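You operate a simulated robot arm through the tools that you are given. There is no shell and no other tool. Be economical: measure what you need, move in short steps, check, and stop when the job is done.

You run a simulated robot arm. Do the job below in one go: nothing can be reset, and whatever is moved stays where it is left.

JOB
Uncover the FORM console, clamp disc J2 on it, measure and save.
Fine: lid into the red CAPS bin; leave the disc clamped; save one reading.

It is judged by the outcome, as a careful person would: the job done as asked, and still so three seconds after it is handed in. It fails if anything else is knocked over, pushed out of place, dropped, spilled or broken. A push-on lid holds only when it is set on centred and level and pressed home; a screw cap is set on level and turned clockwise until tight.

ROBOT AND FRAMES
A 7-joint arm with a two-finger parallel gripper, fixed in place. Base frame: the origin is at the foot of the arm, x ahead of it, y to its left, z up. Units: m, rad, N and s.
With the tool pointing down near the work surface it reaches from about 0.28 to 0.68 m from the base axis. Its first joint turns from -1.152 to 1.152 rad. Payload 1.57 kg.
Tool frame: the origin (TCP) lies between the finger pads and is the grasp point; the fingertips stand 0.03 m ahead of it; z points along the fingers, y is the line along which they close. The gripper opens to 0.11 m. The fingers are 0.024 m wide and 0.012 m thick; the gripper's body (0.048 by 0.112 m) begins 0.078 m behind the TCP.
Orientation is told as [roll, pitch, yaw] about the base's x, y, z axes, in that order, counted from this pose: with the fingers straight down and closing along the base's y, the tool's x points along the base's -x, its y along +y and its z along -z.

CONTROLS
- The arm moves only by the tool apply_moves. Its argument "motion" is one flat list of numbers, 7 for each row, row after row: the shift along the tool's x, y, z in mm, then the turn, a rotation vector about the tool's x, y, z in rad, then the finger opening in mm, from 0 to 110. In form: [tx, ty, tz, ax, ay, az, jaw, tx, ty, tz, ax, ay, az, jaw, ...]. A call has 1 to 10 rows; each row is the pose to reach, as a shift and turn from the pose commanded when the call began, along the tool's axes at that moment. Rows are played at 5 a second. More than 0.05 m and 0.15 rad between two rows, or a gripper value outside its range, and nothing of the call is played. Where a pose cannot be reached the arm comes as near as it can. A force on the tool above 90 N (or 10 N above the force at the start of the call, whichever is more), or a blocked arm, ends the call early, and 0.2 s more pass. Each finger travels about 0.108 m/s and halts on what it meets, pressing with about 21 N; the grip force reading is that of the motor and also rises with nothing between the fingers. The clock runs only during rows and for 0.2 s after the last one: add rows that repeat a pose to give the fingers time. The reply holds the time, the measured pose of the TCP, the force on the tool along the base axes, the opening and the grip force, in the units named above and with some noise, and new pictures: "show" is both (left out), scene, wrist or none.
- Cameras (640 x 400 px; columns grow to the right, rows downward): "scene" is fixed at [0.1817, -0.4085, 1.3846]; the picture's right is [0.65, -0.76, 0.00], its down [-0.47, -0.41, -0.78] and it looks along [0.59, 0.51, -0.63] (base axes); focal length 214 px, centre (320, 200). "wrist" rides on the gripper at [0.07, 0.016, -0.141] in the tool frame; the picture's right is [-0.23, 0.97, 0.00], its down [-0.85, -0.20, -0.48] and it looks along [-0.47, -0.11, 0.88] (tool axes); focal length 222 px, centre (320, 200). There is no depth. A picture from a camera that has moved, and an enlarged one, comes with that camera's place and axes in the base frame and with its lens. The place of the scene camera against the robot may be out by one fixed shift of up to 0.018 m in any direction.
- close_up(camera, box): a new picture of the part [left, top, right, bottom] of that camera's present view, enlarged. No time passes.
- finish_job(): hands the job in; it is judged then, once.

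Work in short steps. Places have to be worked out from the pictures, the camera data and where the tool is seen: move nearer, look again, correct. Check each grasp and each placing, and mend what went wrong. You have 120 turns and 200 pictures in all, those below and enlarged ones among them. Open the gripper and draw the arm clear of the work before you hand the job in, unless the task says otherwise; then end with one line.

The tools are called as a command line: name --argument value ..., lists and objects as JSON in quotes. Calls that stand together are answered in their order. apply_moves: Moves the arm, as the interface text tells. Its arguments: {"type":"object","properties":{"motion":{"type":"array","items":{"type":"number"}},"show":{"type":"string","enum":["both","scene","wrist","none"]}},"required":["motion"]} The other tools are called the same way: close_up (camera, box) takes an enlarged picture of a part of a camera's view; finish_job () hands the job in.

At the start:

```text
t: 0.0
ee_pos: [0.4054, 0.1313, 1.2599]
ee_rot: [0.0, 0.0, -0.001]
ft_force: [0.1, -0.2, 0.5]
grip_width: 0.11
grasp_force: 0.1
```

scene: 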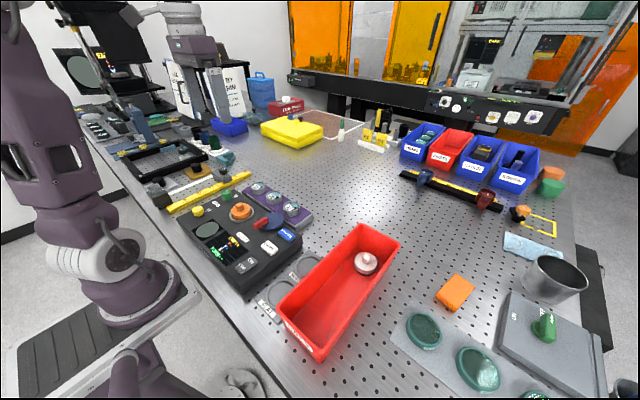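
wrist: 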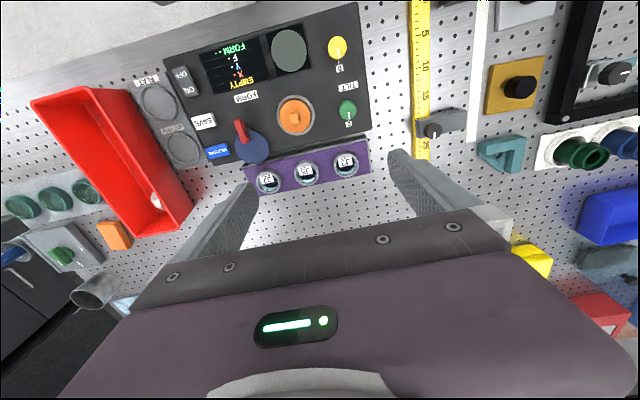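

The pictures show the FORM console with an orange-knobbed part, a blue/red lever and buttons, and a purple rack of three discs. I'll enlarge both views to read the labels.

close_up --camera "wrist" --box '[120, 0, 380, 200]'

close_up --camera "scene" --box '[160, 170, 420, 370]'

```text
2.00 times, centred on (250, 100) of wrist
camera zoom: at [0.336, 0.1474, 1.401], right [0.23, 0.97, 0.0], down [0.85, -0.2, 0.48], along [0.47, -0.11, -0.88], focal length 444 px, centre (460, 400)
```

zoom: 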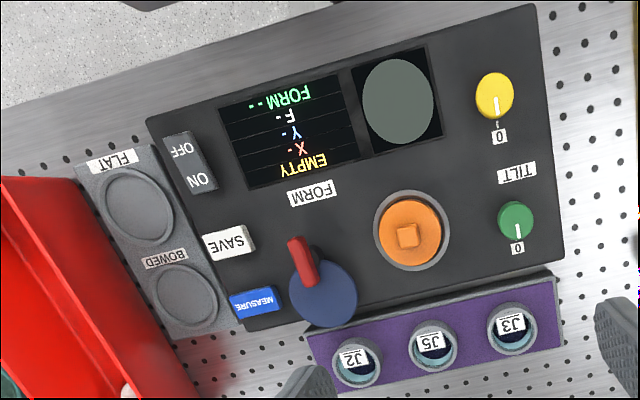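

```text
2.00 times, centred on (290, 270) of scene
camera zoom: at [0.1817, -0.4085, 1.3846], right [0.65, -0.76, 0.0], down [-0.47, -0.41, -0.78], along [0.59, 0.51, -0.63], focal length 429 px, centre (380, 60)
```

zoom: 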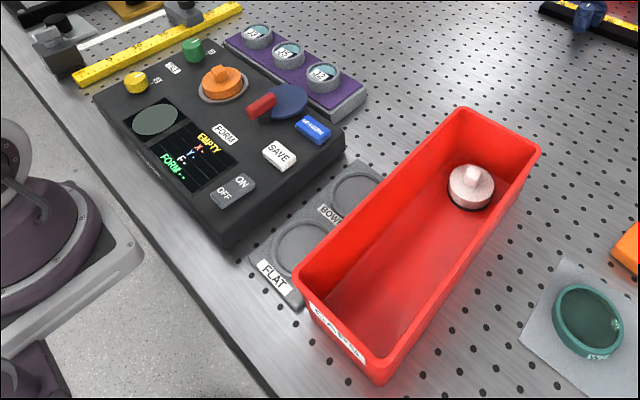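

I need the label of the red bins, and more detail on the console and the disc rack.

close_up --camera "scene" --box '[260, 290, 360, 370]'

close_up --camera "scene" --box '[390, 110, 550, 210]'

close_up --camera "scene" --box '[175, 175, 315, 290]'

close_up --camera "wrist" --box '[220, 80, 380, 200]'

```text
5.00 times, centred on (310, 330) of scene
camera zoom: at [0.1817, -0.4085, 1.3846], right [0.65, -0.76, 0.0], down [-0.47, -0.41, -0.78], along [0.59, 0.51, -0.63], focal length 1072 px, centre (370, -450)
```

zoom: 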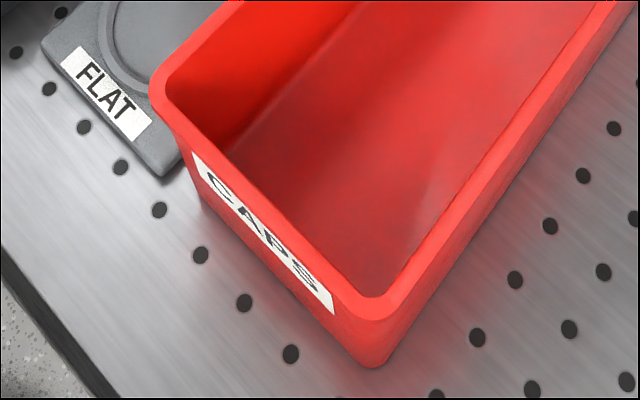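

```text
4.00 times, centred on (470, 160) of scene
camera zoom: at [0.1817, -0.4085, 1.3846], right [0.65, -0.76, 0.0], down [-0.47, -0.41, -0.78], along [0.59, 0.51, -0.63], focal length 858 px, centre (-280, 360)
```

zoom: 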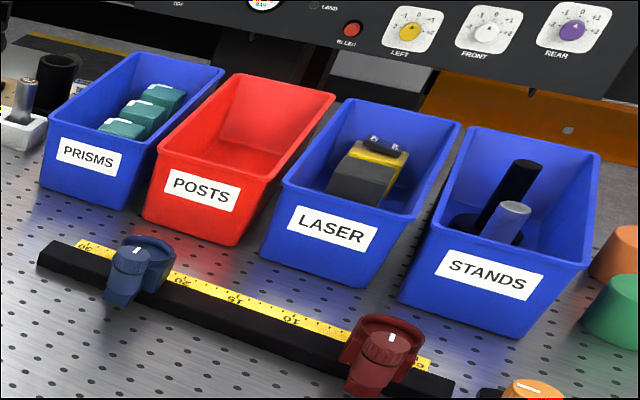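

```text
3.48 times, centred on (245, 232) of scene
camera zoom: at [0.1817, -0.4085, 1.3846], right [0.65, -0.76, 0.0], down [-0.47, -0.41, -0.78], along [0.59, 0.51, -0.63], focal length 746 px, centre (581, 87)
```

zoom: 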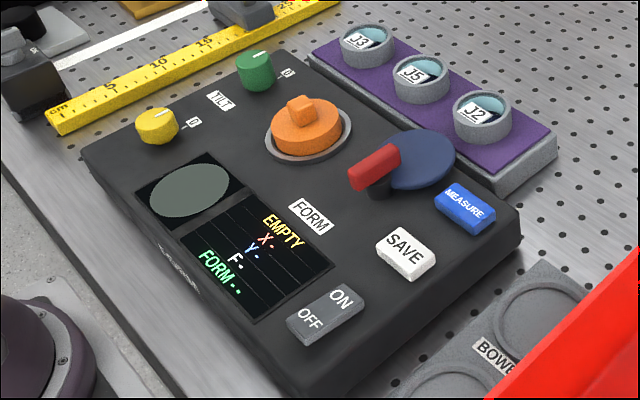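

```text
3.33 times, centred on (300, 140) of wrist
camera zoom: at [0.336, 0.1474, 1.401], right [0.23, 0.97, 0.0], down [0.85, -0.2, 0.48], along [0.47, -0.11, -0.88], focal length 740 px, centre (387, 400)
```

zoom: 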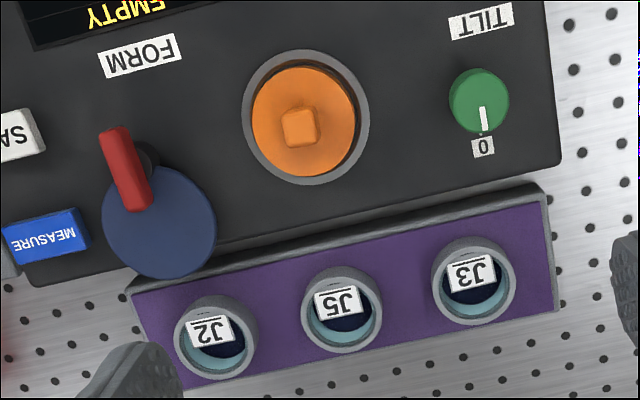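

The near red bin is CAPS, and I put the orange lid near (0.383, 0.09). I'll lower the tool above the lid to see it closer, staying well above the console.

apply_moves --motion '[6, -10, 45, 0, 0, 0, 110, 12, -20, 90, 0, 0, 0, 110, 18, -30, 130, 0, 0, 0, 110, 22, -41, 160, 0, 0, 0, 110, 22, -41, 160, 0, 0, 0, 110]'

```text
t: 1.2
ee_pos: [0.3828, 0.0909, 1.0995]
ee_rot: [0.001, -0.001, 0.0]
ft_force: [-0.2, 0.2, -0.8]
grip_width: 0.1099
grasp_force: 0.0
camera wrist: at [0.3137, 0.1061, 1.24], right [0.23, 0.97, 0.0], down [0.85, -0.2, 0.48], along [0.47, -0.11, -0.88], focal length 222 px, centre (320, 200)
```

scene: 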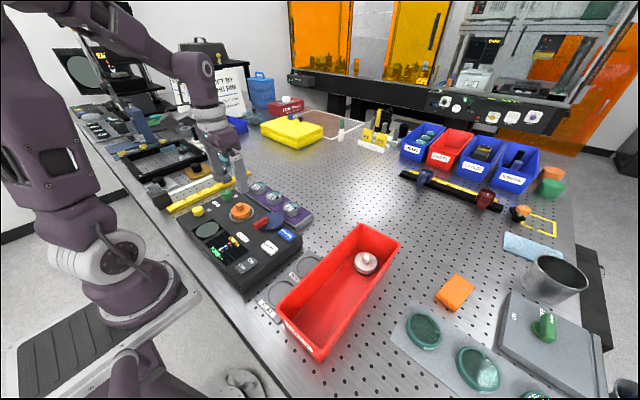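
wrist: 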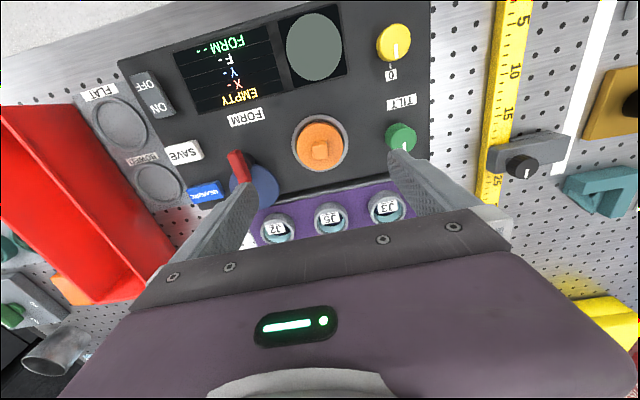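

Triangulating from the two views puts the knob top near (0.386, 0.088, 0.982). I'll zoom in on the lid, clamp and rack.

close_up --camera "wrist" --box '[270, 95, 370, 175]'

close_up --camera "wrist" --box '[180, 130, 420, 260]'

close_up --camera "scene" --box '[220, 175, 320, 245]'

```text
5.00 times, centred on (320, 135) of wrist
camera zoom: at [0.3137, 0.1061, 1.24], right [0.23, 0.97, 0.0], down [0.85, -0.2, 0.48], along [0.47, -0.11, -0.88], focal length 1111 px, centre (320, 525)
```

zoom: 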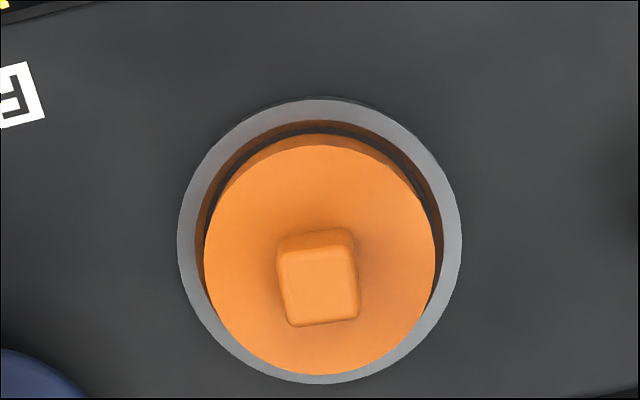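

```text
2.67 times, centred on (300, 195) of wrist
camera zoom: at [0.3137, 0.1061, 1.24], right [0.23, 0.97, 0.0], down [0.85, -0.2, 0.48], along [0.47, -0.11, -0.88], focal length 592 px, centre (373, 213)
```

zoom: 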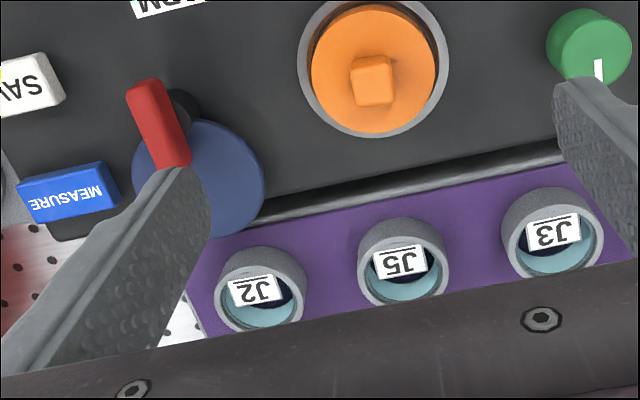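

```text
5.71 times, centred on (270, 210) of scene
camera zoom: at [0.1817, -0.4085, 1.3846], right [0.65, -0.76, 0.0], down [-0.47, -0.41, -0.78], along [0.59, 0.51, -0.63], focal length 1226 px, centre (606, 143)
```

zoom: 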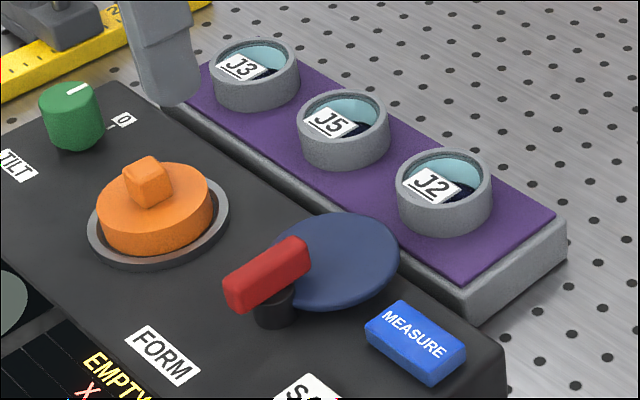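

The lid knob is about 17 mm square and turned roughly -0.08 rad. I'll narrow the jaw and descend to just above it to check the alignment.

apply_moves --motion '[-2, -2, 25, 0, 0, 0.04, 80, -3.5, -3, 50, 0, 0, 0.08, 50, -3.5, -3, 66, 0, 0, 0.08, 45, -3.5, -3, 66, 0, 0, 0.08, 45]'

close_up --camera "wrist" --box '[220, 80, 420, 230]'

close_up --camera "scene" --box '[200, 160, 300, 240]'

```text
t: 2.2
ee_pos: [0.388, 0.0882, 1.0349]
ee_rot: [-0.001, -0.001, -0.079]
ft_force: [1.2, 0.0, -0.6]
grip_width: 0.045
grasp_force: 0.1
camera wrist: at [0.3187, 0.1093, 1.1747], right [0.31, 0.95, 0.0], down [0.84, -0.27, 0.48], along [0.46, -0.15, -0.88], focal length 222 px, centre (320, 200)
```

scene: 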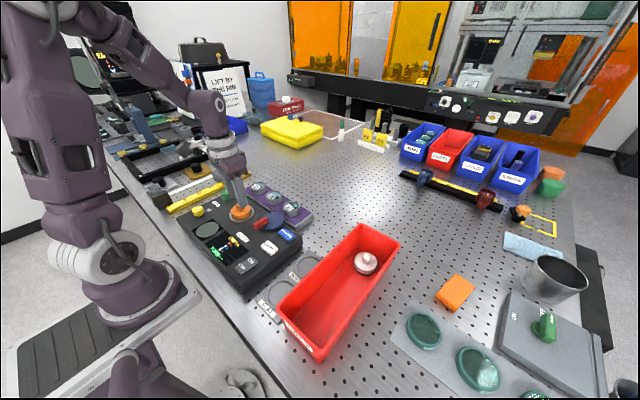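
wrist: 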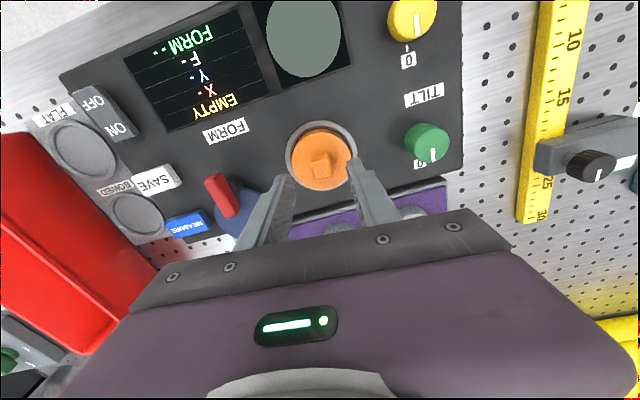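

```text
2.67 times, centred on (320, 155) of wrist
camera zoom: at [0.3187, 0.1093, 1.1747], right [0.31, 0.95, 0.0], down [0.84, -0.27, 0.48], along [0.46, -0.15, -0.88], focal length 592 px, centre (320, 320)
```

zoom: 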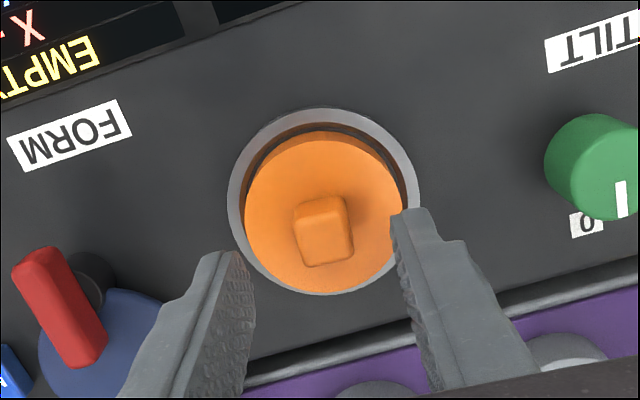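

```text
5.00 times, centred on (250, 200) of scene
camera zoom: at [0.1817, -0.4085, 1.3846], right [0.65, -0.76, 0.0], down [-0.47, -0.41, -0.78], along [0.59, 0.51, -0.63], focal length 1072 px, centre (670, 200)
```

zoom: 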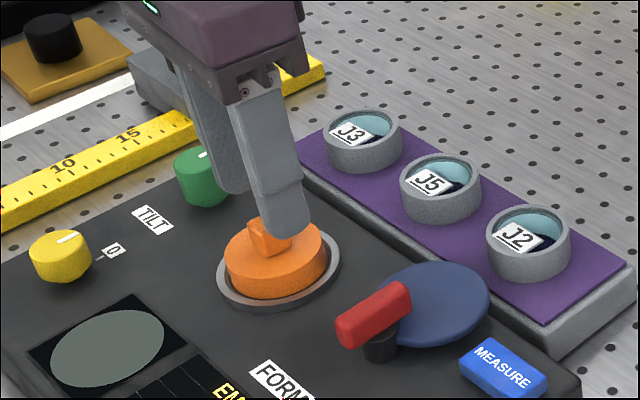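

The knob re-measures at (0.386, 0.089), centred between the fingers. I'll lower so the tips stop just above the lid's face, then close on the knob.

apply_moves --motion '[1, 0, 15, 0, 0, 0, 45, 1, 0, 34, 0, 0, 0, 45, 1, 0, 34, 0, 0, 0, 10, 1, 0, 34, 0, 0, 0, 10, 1, 0, 34, 0, 0, 0, 10]' --show "none"

close_up --camera "wrist" --box '[220, 80, 420, 230]'

close_up --camera "scene" --box '[200, 160, 300, 240]'

```text
t: 2.9
ee_pos: [0.3875, 0.0871, 1.0049]
ee_rot: [0.004, -0.009, -0.082]
ft_force: [-1.4, -3.5, 37.0]
grip_width: 0.0273
grasp_force: 9.9
stopped in row 3: the force on the tool passed its limit (the readings are from after the stop); the commanded pose is now the measured one
```

```text
2.67 times, centred on (320, 155) of wrist
camera zoom: at [0.3184, 0.1089, 1.1447], right [0.3, 0.95, 0.0], down [0.83, -0.27, 0.49], along [0.46, -0.14, -0.87], focal length 592 px, centre (320, 320)
```

zoom: 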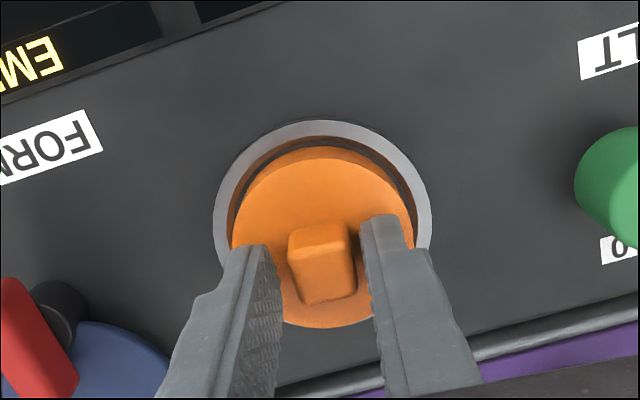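

```text
5.00 times, centred on (250, 200) of scene
camera zoom: at [0.1812, -0.4087, 1.3846], right [0.65, -0.76, 0.0], down [-0.47, -0.41, -0.78], along [0.59, 0.51, -0.63], focal length 1072 px, centre (670, 200)
```

zoom: 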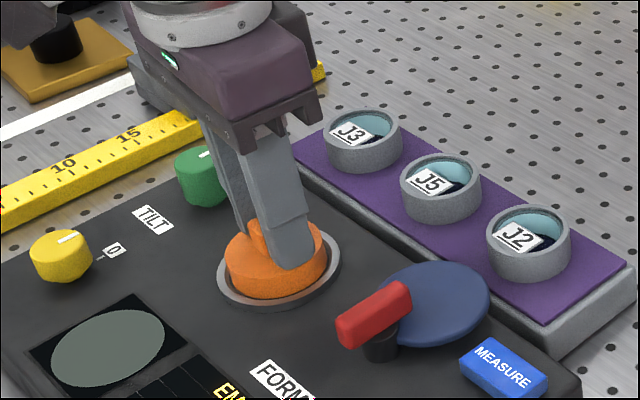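

The tips touched the lid top at TCP 1.005. I'll rise 3 mm and close on the knob.

apply_moves --motion '[0, 0, -3, 0, 0, 0, 30, 0, 0, -3, 0, 0, 0, 8, 0, 0, -3, 0, 0, 0, 8, 0, 0, -3, 0, 0, 0, 8]' --show "none"

close_up --camera "wrist" --box '[220, 80, 420, 230]'

```text
t: 3.9
ee_pos: [0.386, 0.0892, 1.0061]
ee_rot: [0.001, -0.004, -0.08]
ft_force: [0.2, 0.7, -0.9]
grip_width: 0.0165
grasp_force: 20.9
```

```text
2.67 times, centred on (320, 155) of wrist
camera zoom: at [0.3182, 0.1095, 1.1469], right [0.3, 0.95, 0.0], down [0.83, -0.27, 0.48], along [0.46, -0.14, -0.88], focal length 592 px, centre (320, 320)
```

zoom: 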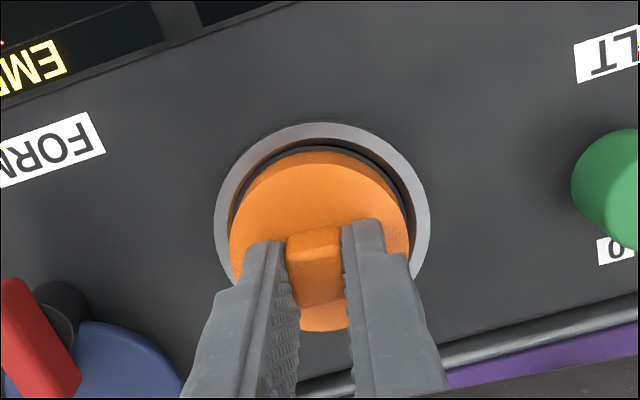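

The knob is gripped at 16.5 mm. I'll pull straight up.

apply_moves --motion '[0, 0, -10, 0, 0, 0, 8, 0, 0, -25, 0, 0, 0, 8, 0, 0, -60, 0, 0, 0, 8, 0, 0, -100, 0, 0, 0, 8, 0, 0, -130, 0, 0, 0, 8]'

```text
t: 5.1
ee_pos: [0.3858, 0.0888, 1.1377]
ee_rot: [0.002, -0.005, -0.078]
ft_force: [0.1, 0.6, -0.4]
grip_width: 0.0165
grasp_force: 20.9
camera wrist: at [0.317, 0.1092, 1.2775], right [0.3, 0.95, 0.0], down [0.83, -0.27, 0.48], along [0.46, -0.14, -0.88], focal length 222 px, centre (320, 200)
```

scene: 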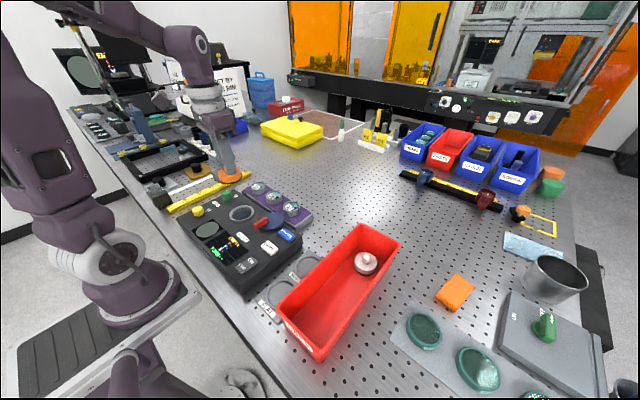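
wrist: 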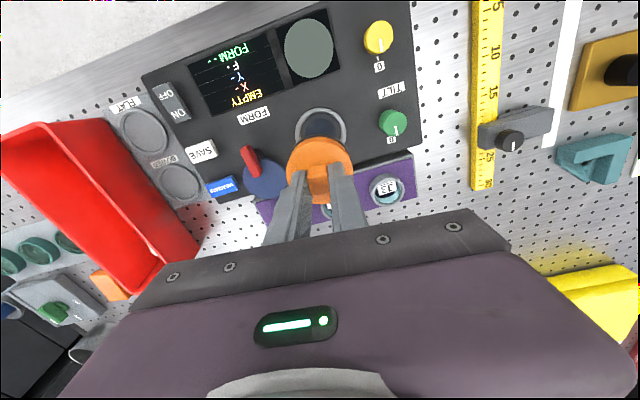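

The lid is off and held. I judge the CAPS bin's inside at x 0.28–0.55, y -0.31…-0.215, with the old cap near x 0.49. I'll carry the lid across to above about (0.38, -0.262).

apply_moves --motion '[-3, -44, 0, 0, 0, 0, 8, -6, -88, 0, 0, 0, 0, 8, -9, -132, 0, 0, 0, 0, 8, -11, -176, 0, 0, 0, 0, 8, -14, -220, 0, 0, 0, -0.02, 8, -16, -264, 0, 0, 0, -0.04, 8, -19, -308, 0, 0, 0, -0.06, 8, -21, -350, 0, 0, 0, -0.08, 8, -21, -350, 0, 0, 0, -0.08, 8]'

```text
t: 7.1
ee_pos: [0.3795, -0.2626, 1.1351]
ee_rot: [0.002, -0.005, -0.001]
ft_force: [0.2, 0.4, -0.3]
grip_width: 0.0166
grasp_force: 20.9
camera wrist: at [0.3088, -0.2471, 1.2763], right [0.23, 0.97, 0.0], down [0.85, -0.2, 0.48], along [0.47, -0.11, -0.88], focal length 222 px, centre (320, 200)
```

scene: 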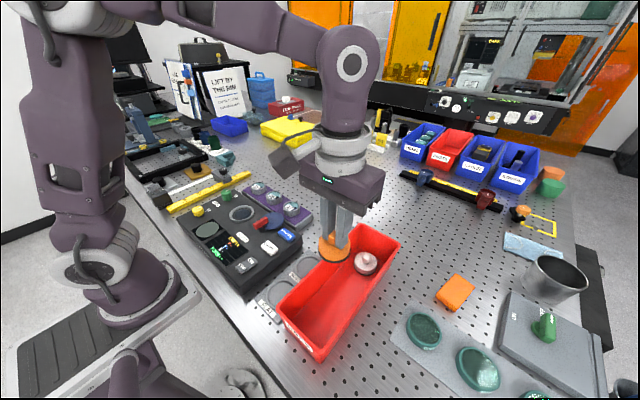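
wrist: 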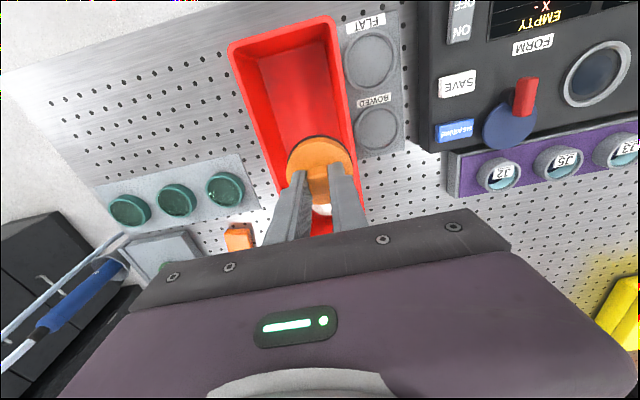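

The wrist view puts the bin's centreline near y = -0.279. I'll shift 16 mm and lower part way, then check.

apply_moves --motion '[0, -16, 0, 0, 0, 0, 8, 5, -16, 40, 0, 0, 0, 8, 5, -16, 85, 0, 0, 0, 8, 5, -16, 85, 0, 0, 0, 8]'

close_up --camera "scene" --box '[260, 190, 420, 370]'

```text
t: 8.1
ee_pos: [0.3748, -0.2775, 1.0497]
ee_rot: [0.0, -0.006, 0.0]
ft_force: [-0.4, 0.1, 0.0]
grip_width: 0.0166
grasp_force: 20.6
camera wrist: at [0.3049, -0.2622, 1.1908], right [0.23, 0.97, 0.0], down [0.85, -0.2, 0.48], along [0.47, -0.11, -0.88], focal length 222 px, centre (320, 200)
```

scene: 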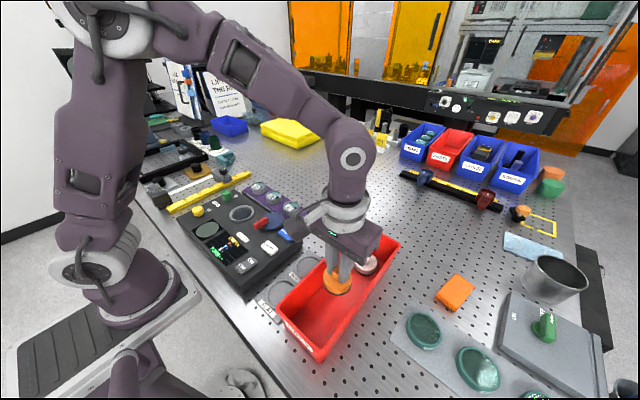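
wrist: 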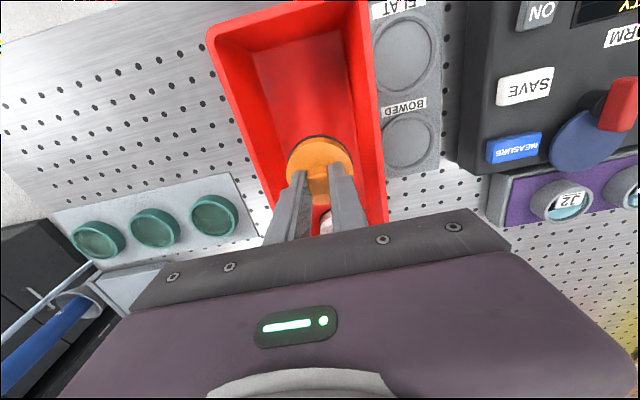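

```text
2.22 times, centred on (340, 280) of scene
camera zoom: at [0.1817, -0.4085, 1.3846], right [0.65, -0.76, 0.0], down [-0.47, -0.41, -0.78], along [0.59, 0.51, -0.63], focal length 477 px, centre (276, 22)
```

zoom: 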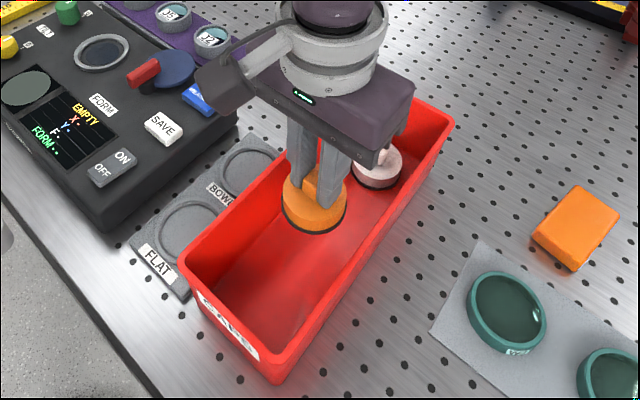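

The lid is centred inside the bin. I'll lower gently towards the floor.

apply_moves --motion '[0, 0, 30, 0, 0, 0, 8, 0, 0, 60, 0, 0, 0, 8, 0, 0, 70, 0, 0, 0, 8, 0, 0, 73, 0, 0, 0, 8]' --show "none"

close_up --camera "scene" --box '[260, 190, 420, 370]'

```text
t: 9.1
ee_pos: [0.3733, -0.278, 0.977]
ee_rot: [0.002, -0.006, 0.001]
ft_force: [0.4, -0.8, -1.3]
grip_width: 0.0165
grasp_force: 21.2
```

```text
2.22 times, centred on (340, 280) of scene
camera zoom: at [0.1817, -0.4085, 1.3846], right [0.65, -0.76, 0.0], down [-0.47, -0.41, -0.78], along [0.59, 0.51, -0.63], focal length 477 px, centre (276, 22)
```

zoom: 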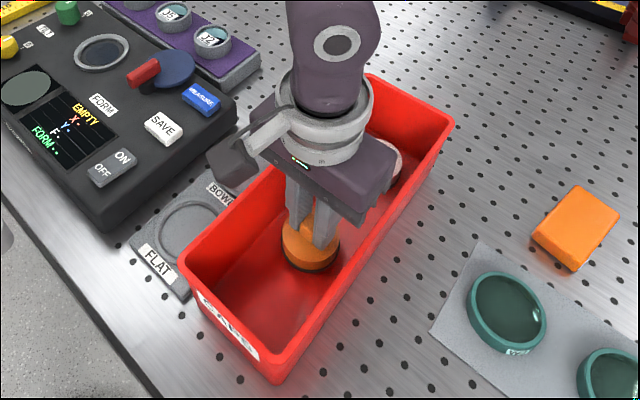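

There is no contact yet, so I'll go down in small steps.

apply_moves --motion '[0, 0, 4, 0, 0, 0, 8, 0, 0, 8, 0, 0, 0, 8, 0, 0, 8, 0, 0, 0, 8]' --show "none"

```text
t: 9.9
ee_pos: [0.3752, -0.2776, 0.97]
ee_rot: [0.002, -0.004, -0.001]
ft_force: [-0.3, -0.5, 0.3]
grip_width: 0.0165
grasp_force: 21.2
```

apply_moves --motion '[0, 0, 4, 0, 0, 0, 8, 0, 0, 7, 0, 0, 0, 8, 0, 0, 7, 0, 0, 0, 8]' --show "none"

close_up --camera "scene" --box '[300, 240, 380, 340]'

```text
t: 10.7
ee_pos: [0.3752, -0.2776, 0.9634]
ee_rot: [0.001, -0.006, -0.001]
ft_force: [-0.2, 3.6, 24.2]
grip_width: 0.0166
grasp_force: 21.1
```

```text
4.00 times, centred on (340, 290) of scene
camera zoom: at [0.1814, -0.4081, 1.3847], right [0.65, -0.76, 0.0], down [-0.47, -0.41, -0.78], along [0.59, 0.51, -0.63], focal length 858 px, centre (240, -160)
```

zoom: 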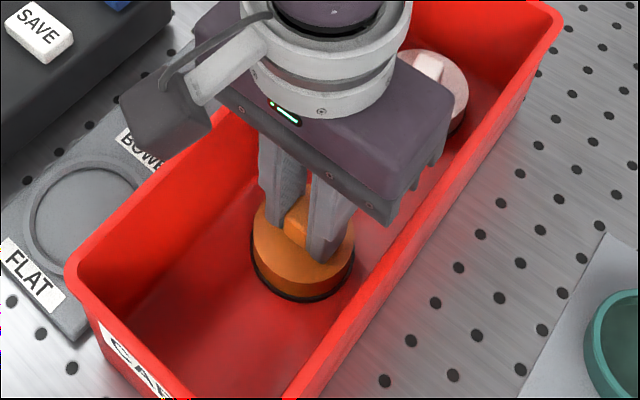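

The lid rests on the bin floor with 24 N of contact. I'll open slightly and lift away.

apply_moves --motion '[0, 0, -1, 0, 0, 0, 30, 0, 0, -1, 0, 0, 0, 32, 0, 0, -20, 0, 0, 0, 32, 0, 0, -65, 0, 0, 0, 32, 0, 0, -110, 0, 0, 0, 32, 0, 0, -140, 0, 0, 0, 32]' --show "scene"

close_up --camera "scene" --box '[175, 175, 315, 290]'

```text
t: 12.1
ee_pos: [0.374, -0.2788, 1.1028]
ee_rot: [0.001, -0.005, 0.0]
ft_force: [-1.6, 0.0, -1.1]
grip_width: 0.0321
grasp_force: 0.0
```

scene: 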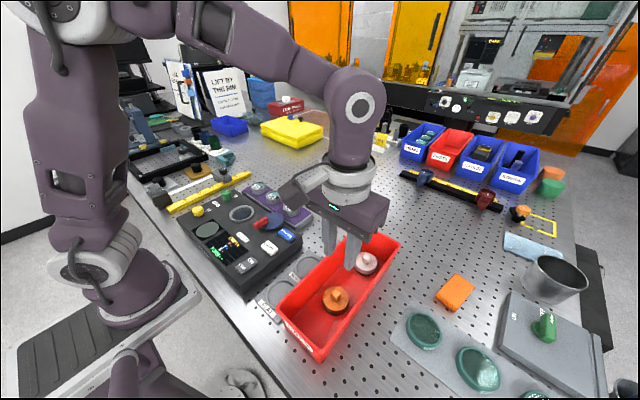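

```text
3.48 times, centred on (245, 232) of scene
camera zoom: at [0.1817, -0.4085, 1.3846], right [0.65, -0.76, 0.0], down [-0.47, -0.41, -0.78], along [0.59, 0.51, -0.63], focal length 746 px, centre (581, 87)
```

zoom: 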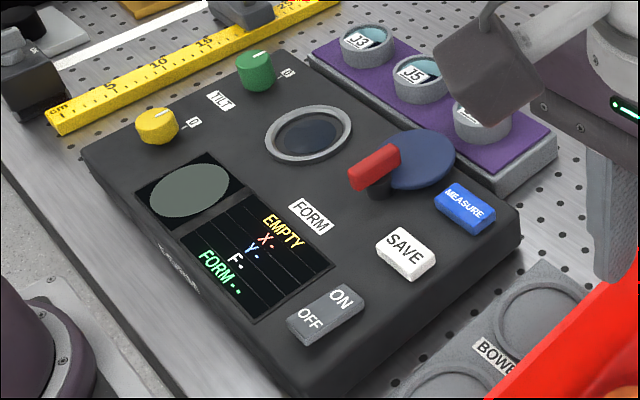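

The lid is in the bin. Next I move above the J2 disc, near (0.50, -0.005), to look at it.

apply_moves --motion '[-15, 42, -10, 0, 0, 0, 50, -30, 84, -15, 0, 0, 0, 70, -45, 126, -15, 0, 0, 0, 80, -60, 168, -15, 0, 0, 0, 80, -80, 210, -15, 0, 0, 0, 80, -100, 250, -15, 0, 0, 0, 80, -120, 272, -15, 0, 0, 0, 80, -120, 272, -15, 0, 0, 0, 80]' --show "wrist"

close_up --camera "wrist" --box '[220, 60, 420, 200]'

```text
t: 13.9
ee_pos: [0.4938, -0.0062, 1.1189]
ee_rot: [0.002, -0.006, 0.0]
ft_force: [0.5, -0.5, 0.3]
grip_width: 0.08
grasp_force: 0.1
camera wrist: at [0.4239, 0.0095, 1.2596], right [0.23, 0.97, 0.0], down [0.85, -0.2, 0.48], along [0.47, -0.11, -0.88], focal length 222 px, centre (320, 200)
```

wrist: 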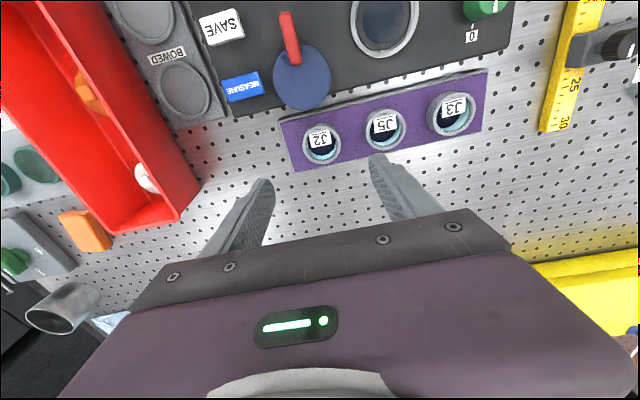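

```text
2.86 times, centred on (320, 130) of wrist
camera zoom: at [0.4239, 0.0095, 1.2596], right [0.23, 0.97, 0.0], down [0.85, -0.2, 0.48], along [0.47, -0.11, -0.88], focal length 635 px, centre (320, 400)
```

zoom: 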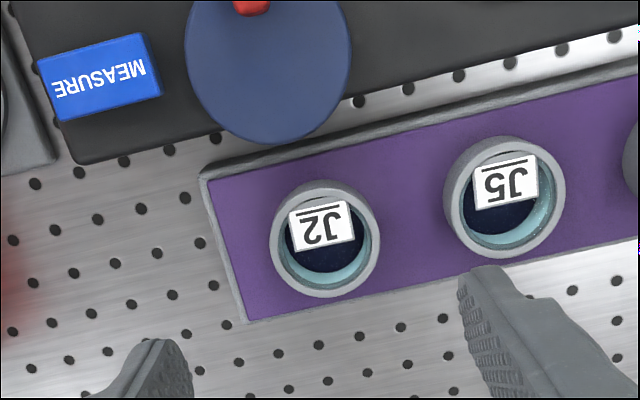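

J2 is near (0.502, -0.006), with its ring about 52 mm across and its top at about 0.952. I'll enlarge the clamp to understand how it works.

close_up --camera "scene" --box '[240, 200, 300, 240]'

close_up --camera "wrist" --box '[250, 0, 430, 110]'

```text
10.00 times, centred on (270, 220) of scene
camera zoom: at [0.1817, -0.4084, 1.3846], right [0.65, -0.76, 0.0], down [-0.47, -0.41, -0.78], along [0.59, 0.51, -0.63], focal length 2145 px, centre (820, 0)
```

zoom: 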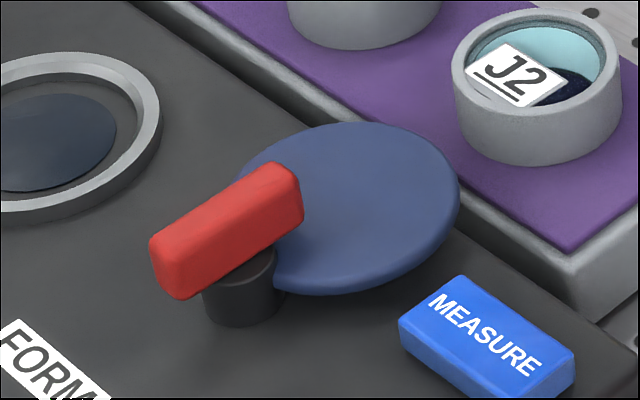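

```text
3.56 times, centred on (340, 55) of wrist
camera zoom: at [0.4239, 0.0095, 1.2596], right [0.23, 0.97, 0.0], down [0.85, -0.2, 0.48], along [0.47, -0.11, -0.88], focal length 790 px, centre (249, 716)
```

zoom: 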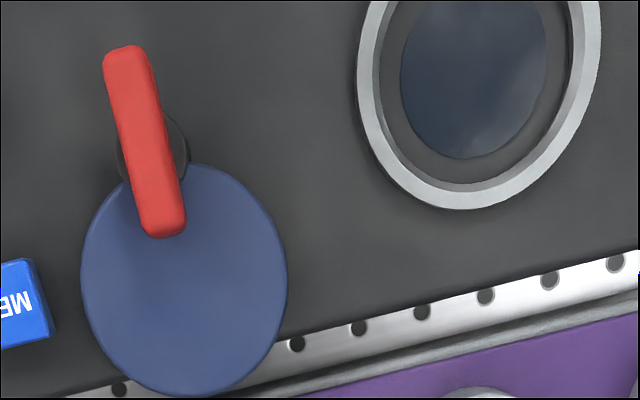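

The clamp looks like a swing plate on a pivot post near (0.384, -0.01), with a red bar handle on top. First I'll go down nearer to J2 and re-measure it.

apply_moves --motion '[-4, 0, 40, 0, 0, 0, 74, -8, -1, 80, 0, 0, 0, 72, -8, -1, 100, 0, 0, 0, 72, -8, -1, 100, 0, 0, 0, 72]' --show "wrist"

close_up --camera "wrist" --box '[220, 80, 420, 220]'

close_up --camera "scene" --box '[240, 160, 340, 240]'

```text
t: 14.9
ee_pos: [0.5015, -0.0075, 1.0188]
ee_rot: [0.0, -0.003, 0.001]
ft_force: [0.1, -0.5, -0.6]
grip_width: 0.0722
grasp_force: 0.1
camera wrist: at [0.4321, 0.0082, 1.1591], right [0.23, 0.97, 0.0], down [0.85, -0.2, 0.48], along [0.47, -0.11, -0.88], focal length 222 px, centre (320, 200)
```

wrist: 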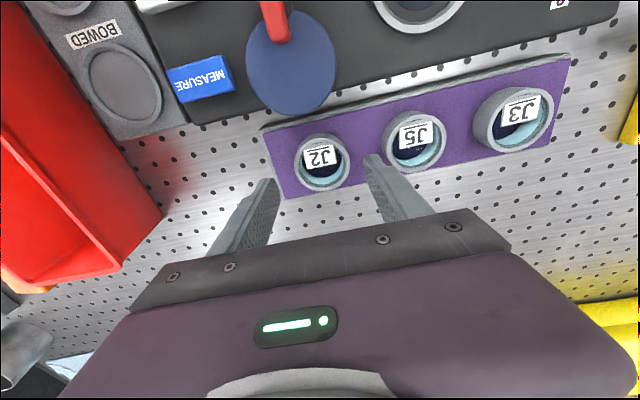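

```text
2.86 times, centred on (320, 150) of wrist
camera zoom: at [0.4321, 0.0082, 1.1591], right [0.23, 0.97, 0.0], down [0.85, -0.2, 0.48], along [0.47, -0.11, -0.88], focal length 635 px, centre (320, 343)
```

zoom: 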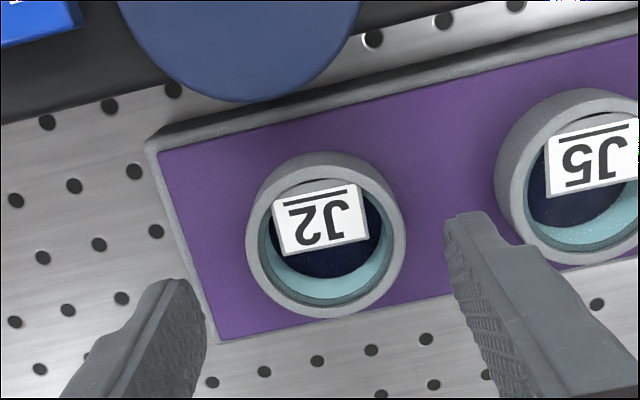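

```text
5.00 times, centred on (290, 200) of scene
camera zoom: at [0.1817, -0.4085, 1.3846], right [0.65, -0.76, 0.0], down [-0.47, -0.41, -0.78], along [0.59, 0.51, -0.63], focal length 1072 px, centre (470, 200)
```

zoom: 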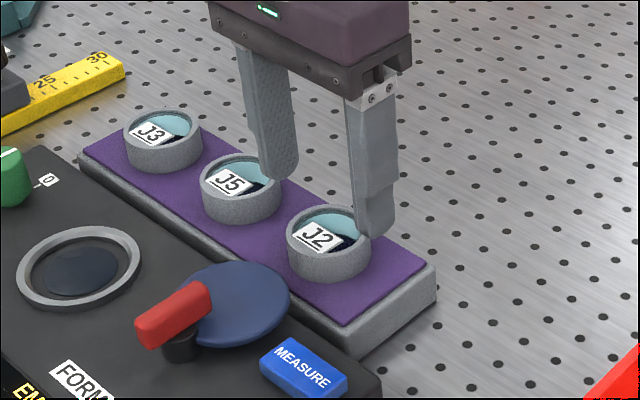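

J2's ring re-measures near (0.501, -0.005), about 48 mm across. I'll straddle it with the tips at about 0.952 and look.

apply_moves --motion '[0, 2, 18, 0, 0, 0, 72, 0, 2, 36, 0, 0, 0, 72, 0, 2, 36, 0, 0, 0, 72]' --show "none"

close_up --camera "wrist" --box '[220, 80, 420, 220]'

close_up --camera "scene" --box '[260, 180, 330, 230]'

```text
t: 15.7
ee_pos: [0.5028, -0.0052, 0.9826]
ee_rot: [0.002, -0.004, 0.001]
ft_force: [0.1, -1.0, -0.1]
grip_width: 0.0722
grasp_force: 0.1
```

```text
2.86 times, centred on (320, 150) of wrist
camera zoom: at [0.4323, 0.0102, 1.1228], right [0.23, 0.97, 0.0], down [0.85, -0.2, 0.48], along [0.47, -0.11, -0.88], focal length 635 px, centre (320, 343)
```

zoom: 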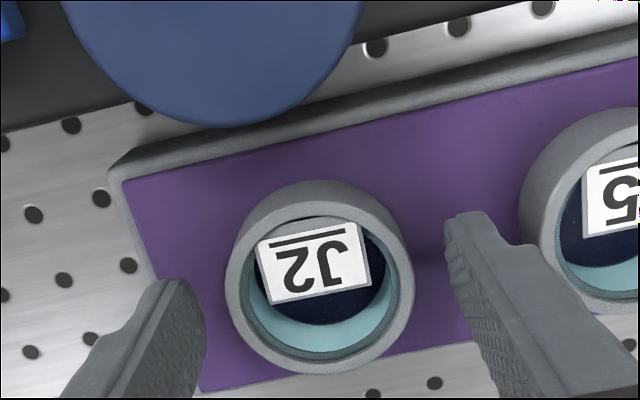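

```text
8.00 times, centred on (295, 205) of scene
camera zoom: at [0.1817, -0.4085, 1.3846], right [0.65, -0.76, 0.0], down [-0.47, -0.41, -0.78], along [0.59, 0.51, -0.63], focal length 1716 px, centre (520, 160)
```

zoom: 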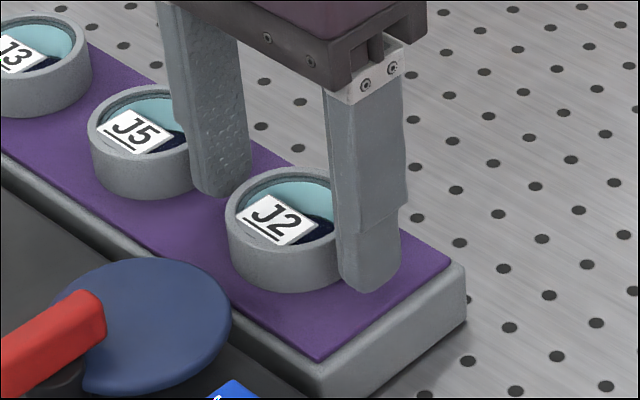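

The tips straddle the ring cleanly. I'll go down 10 mm and close on the ring.

apply_moves --motion '[-1, -1, 5, 0, 0, 0, 72, -1, -1, 10, 0, 0, 0, 72, -1, -1, 10, 0, 0, 0, 60, -1, -1, 10, 0, 0, 0, 40, -1, -1, 10, 0, 0, 0, 40]' --show "none"

close_up --camera "wrist" --box '[220, 80, 420, 220]'

close_up --camera "scene" --box '[260, 180, 330, 230]'

```text
t: 16.9
ee_pos: [0.5041, -0.0065, 0.9743]
ee_rot: [0.0, -0.009, 0.001]
ft_force: [-4.9, -7.5, 53.3]
grip_width: 0.0704
grasp_force: 17.2
```

```text
2.86 times, centred on (320, 150) of wrist
camera zoom: at [0.433, 0.0088, 1.1143], right [0.23, 0.97, 0.0], down [0.85, -0.2, 0.49], along [0.47, -0.11, -0.87], focal length 635 px, centre (320, 343)
```

zoom: 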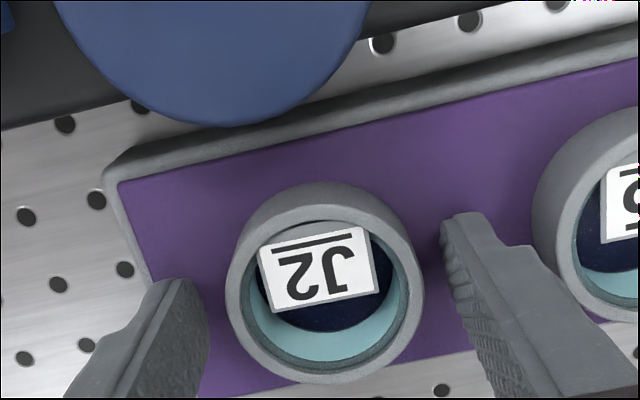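

```text
8.00 times, centred on (295, 205) of scene
camera zoom: at [0.1807, -0.4086, 1.3847], right [0.65, -0.76, 0.0], down [-0.47, -0.41, -0.78], along [0.59, 0.51, -0.63], focal length 1716 px, centre (520, 160)
```

zoom: 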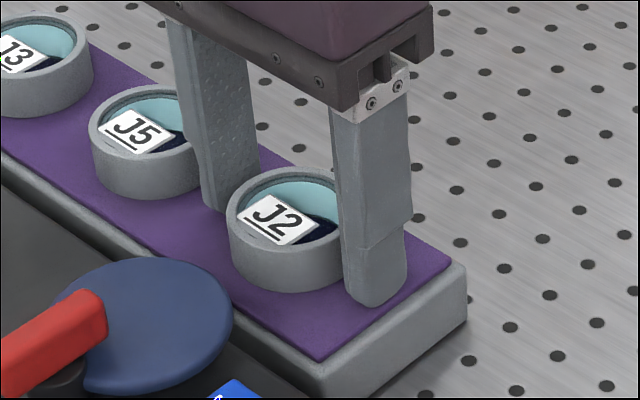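

The tips are pressing on the rack top, so its surface is at about 0.944. I'll rise so the tips sit about 9 mm above it and then close.

apply_moves --motion '[0, 0, -11, 0, 0, 0, 72, 0, 0, -11, 0, 0, 0, 60, 0, 0, -11, 0, 0, 0, 35, 0, 0, -11, 0, 0, 0, 35, 0, 0, -11, 0, 0, 0, 35]' --show "none"

close_up --camera "wrist" --box '[220, 80, 420, 220]'

close_up --camera "scene" --box '[260, 180, 330, 230]'

```text
t: 18.1
ee_pos: [0.5032, -0.0062, 0.9827]
ee_rot: [0.002, -0.005, 0.001]
ft_force: [0.3, -0.4, 0.2]
grip_width: 0.0509
grasp_force: 20.7
```

```text
2.86 times, centred on (320, 150) of wrist
camera zoom: at [0.4333, 0.0094, 1.1241], right [0.23, 0.97, 0.0], down [0.85, -0.2, 0.48], along [0.47, -0.11, -0.88], focal length 635 px, centre (320, 343)
```

zoom: 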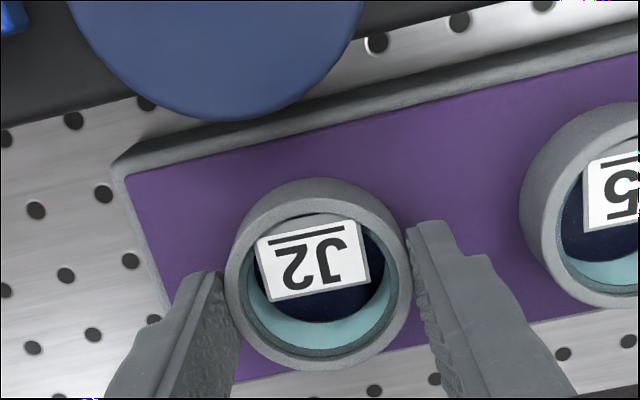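

```text
8.00 times, centred on (295, 205) of scene
camera zoom: at [0.1817, -0.4085, 1.3846], right [0.65, -0.76, 0.0], down [-0.47, -0.41, -0.78], along [0.59, 0.51, -0.63], focal length 1716 px, centre (520, 160)
```

zoom: 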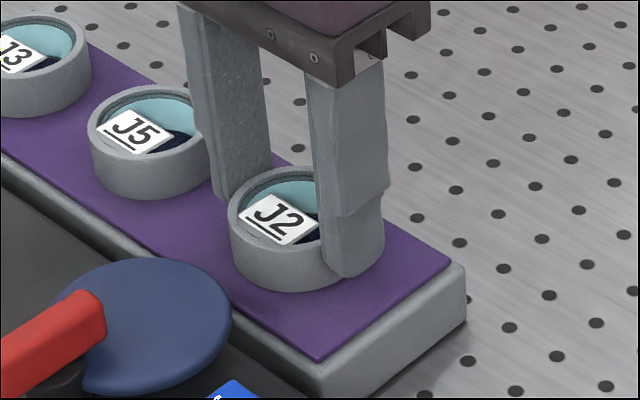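

J2 is gripped at 50.9 mm. I'll lift it straight up and carry it over the seat near (0.387, 0.089), then look.

apply_moves --motion '[0, 0, -10, 0, 0, 0, 35, 0, 0, -50, 0, 0, 0, 35, 0, 0, -95, 0, 0, 0, 35, 30, 24, -105, 0, 0, 0, 35, 60, 48, -105, 0, 0, 0, 35, 90, 72, -105, 0, 0, 0, 35, 116, 95, -105, 0, 0, 0, 35, 116, 95, -105, 0, 0, 0, 35]'

close_up --camera "wrist" --box '[220, 80, 420, 220]'

close_up --camera "scene" --box '[190, 150, 310, 240]'

```text
t: 19.9
ee_pos: [0.3869, 0.0893, 1.0889]
ee_rot: [0.002, -0.005, 0.0]
ft_force: [0.3, -0.1, -1.1]
grip_width: 0.0506
grasp_force: 21.2
camera wrist: at [0.3168, 0.1042, 1.2293], right [0.23, 0.97, 0.0], down [0.85, -0.2, 0.48], along [0.47, -0.11, -0.88], focal length 222 px, centre (320, 200)
```

scene: 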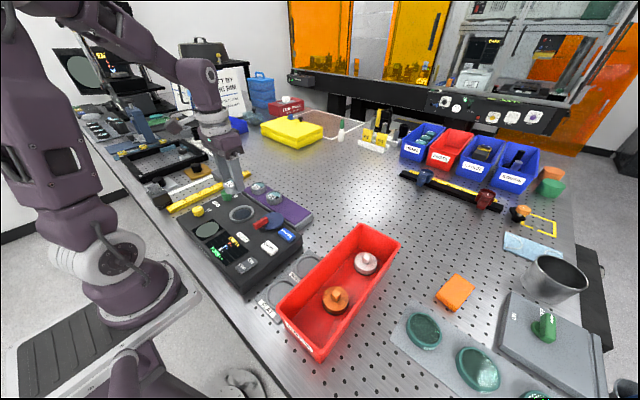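
wrist: 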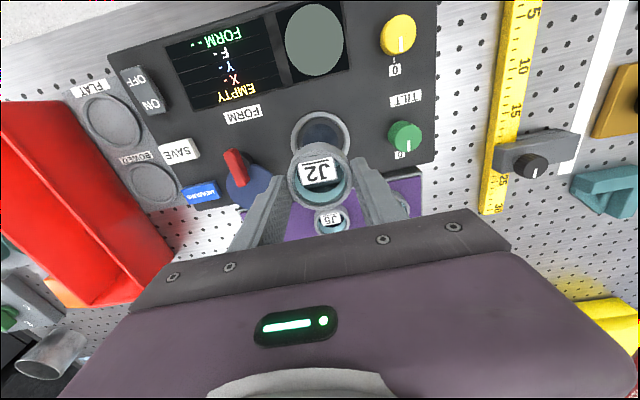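

```text
2.86 times, centred on (320, 150) of wrist
camera zoom: at [0.3168, 0.1042, 1.2293], right [0.23, 0.97, 0.0], down [0.85, -0.2, 0.48], along [0.47, -0.11, -0.88], focal length 635 px, centre (320, 343)
```

zoom: 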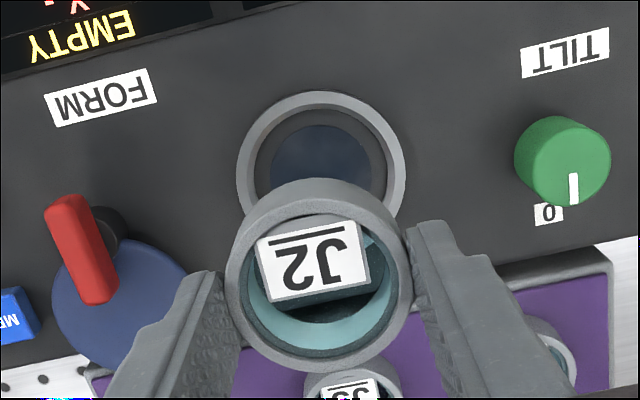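

```text
4.44 times, centred on (250, 195) of scene
camera zoom: at [0.1817, -0.4085, 1.3846], right [0.65, -0.76, 0.0], down [-0.47, -0.41, -0.78], along [0.59, 0.51, -0.63], focal length 953 px, centre (631, 222)
```

zoom: 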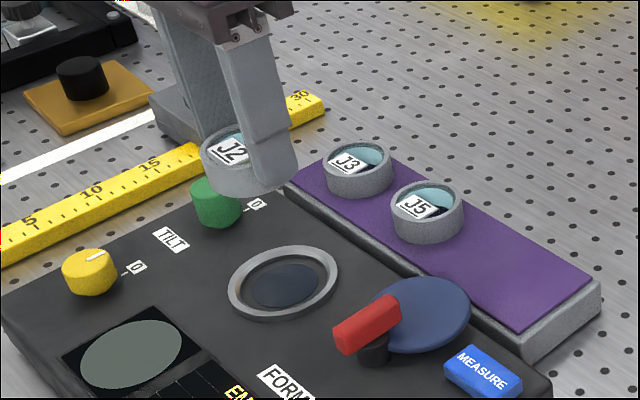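

I refine the seat to about (0.384, 0.089). I'll shift 1.5 mm and lower until the disc is just above the seat, then check.

apply_moves --motion '[1.5, 0, 30, 0, 0, 0, 35, 1.5, 0, 60, 0, 0, 0, 35, 1.5, 0, 75, 0, 0, 0, 35, 1.5, 0, 75, 0, 0, 0, 35]' --show "none"

close_up --camera "wrist" --box '[220, 80, 420, 220]'

close_up --camera "scene" --box '[200, 160, 300, 240]'

```text
t: 20.9
ee_pos: [0.3846, 0.0895, 1.0144]
ee_rot: [0.001, -0.005, 0.0]
ft_force: [0.0, 0.2, -1.8]
grip_width: 0.0508
grasp_force: 20.9
```

```text
2.86 times, centred on (320, 150) of wrist
camera zoom: at [0.3161, 0.1045, 1.1544], right [0.23, 0.97, 0.0], down [0.85, -0.2, 0.48], along [0.47, -0.11, -0.88], focal length 635 px, centre (320, 343)
```

zoom: 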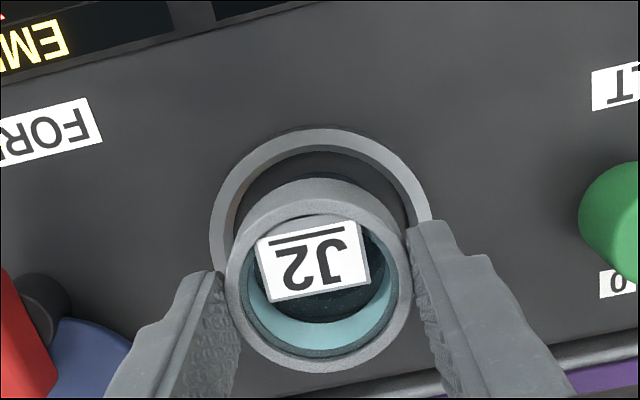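

```text
5.00 times, centred on (250, 200) of scene
camera zoom: at [0.1817, -0.4085, 1.3846], right [0.65, -0.76, 0.0], down [-0.47, -0.41, -0.78], along [0.59, 0.51, -0.63], focal length 1072 px, centre (670, 200)
```

zoom: 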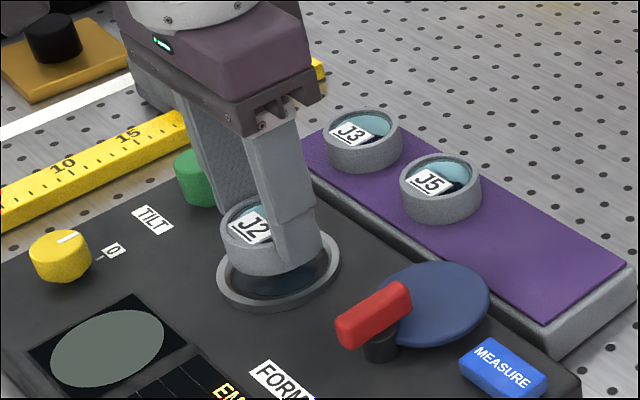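

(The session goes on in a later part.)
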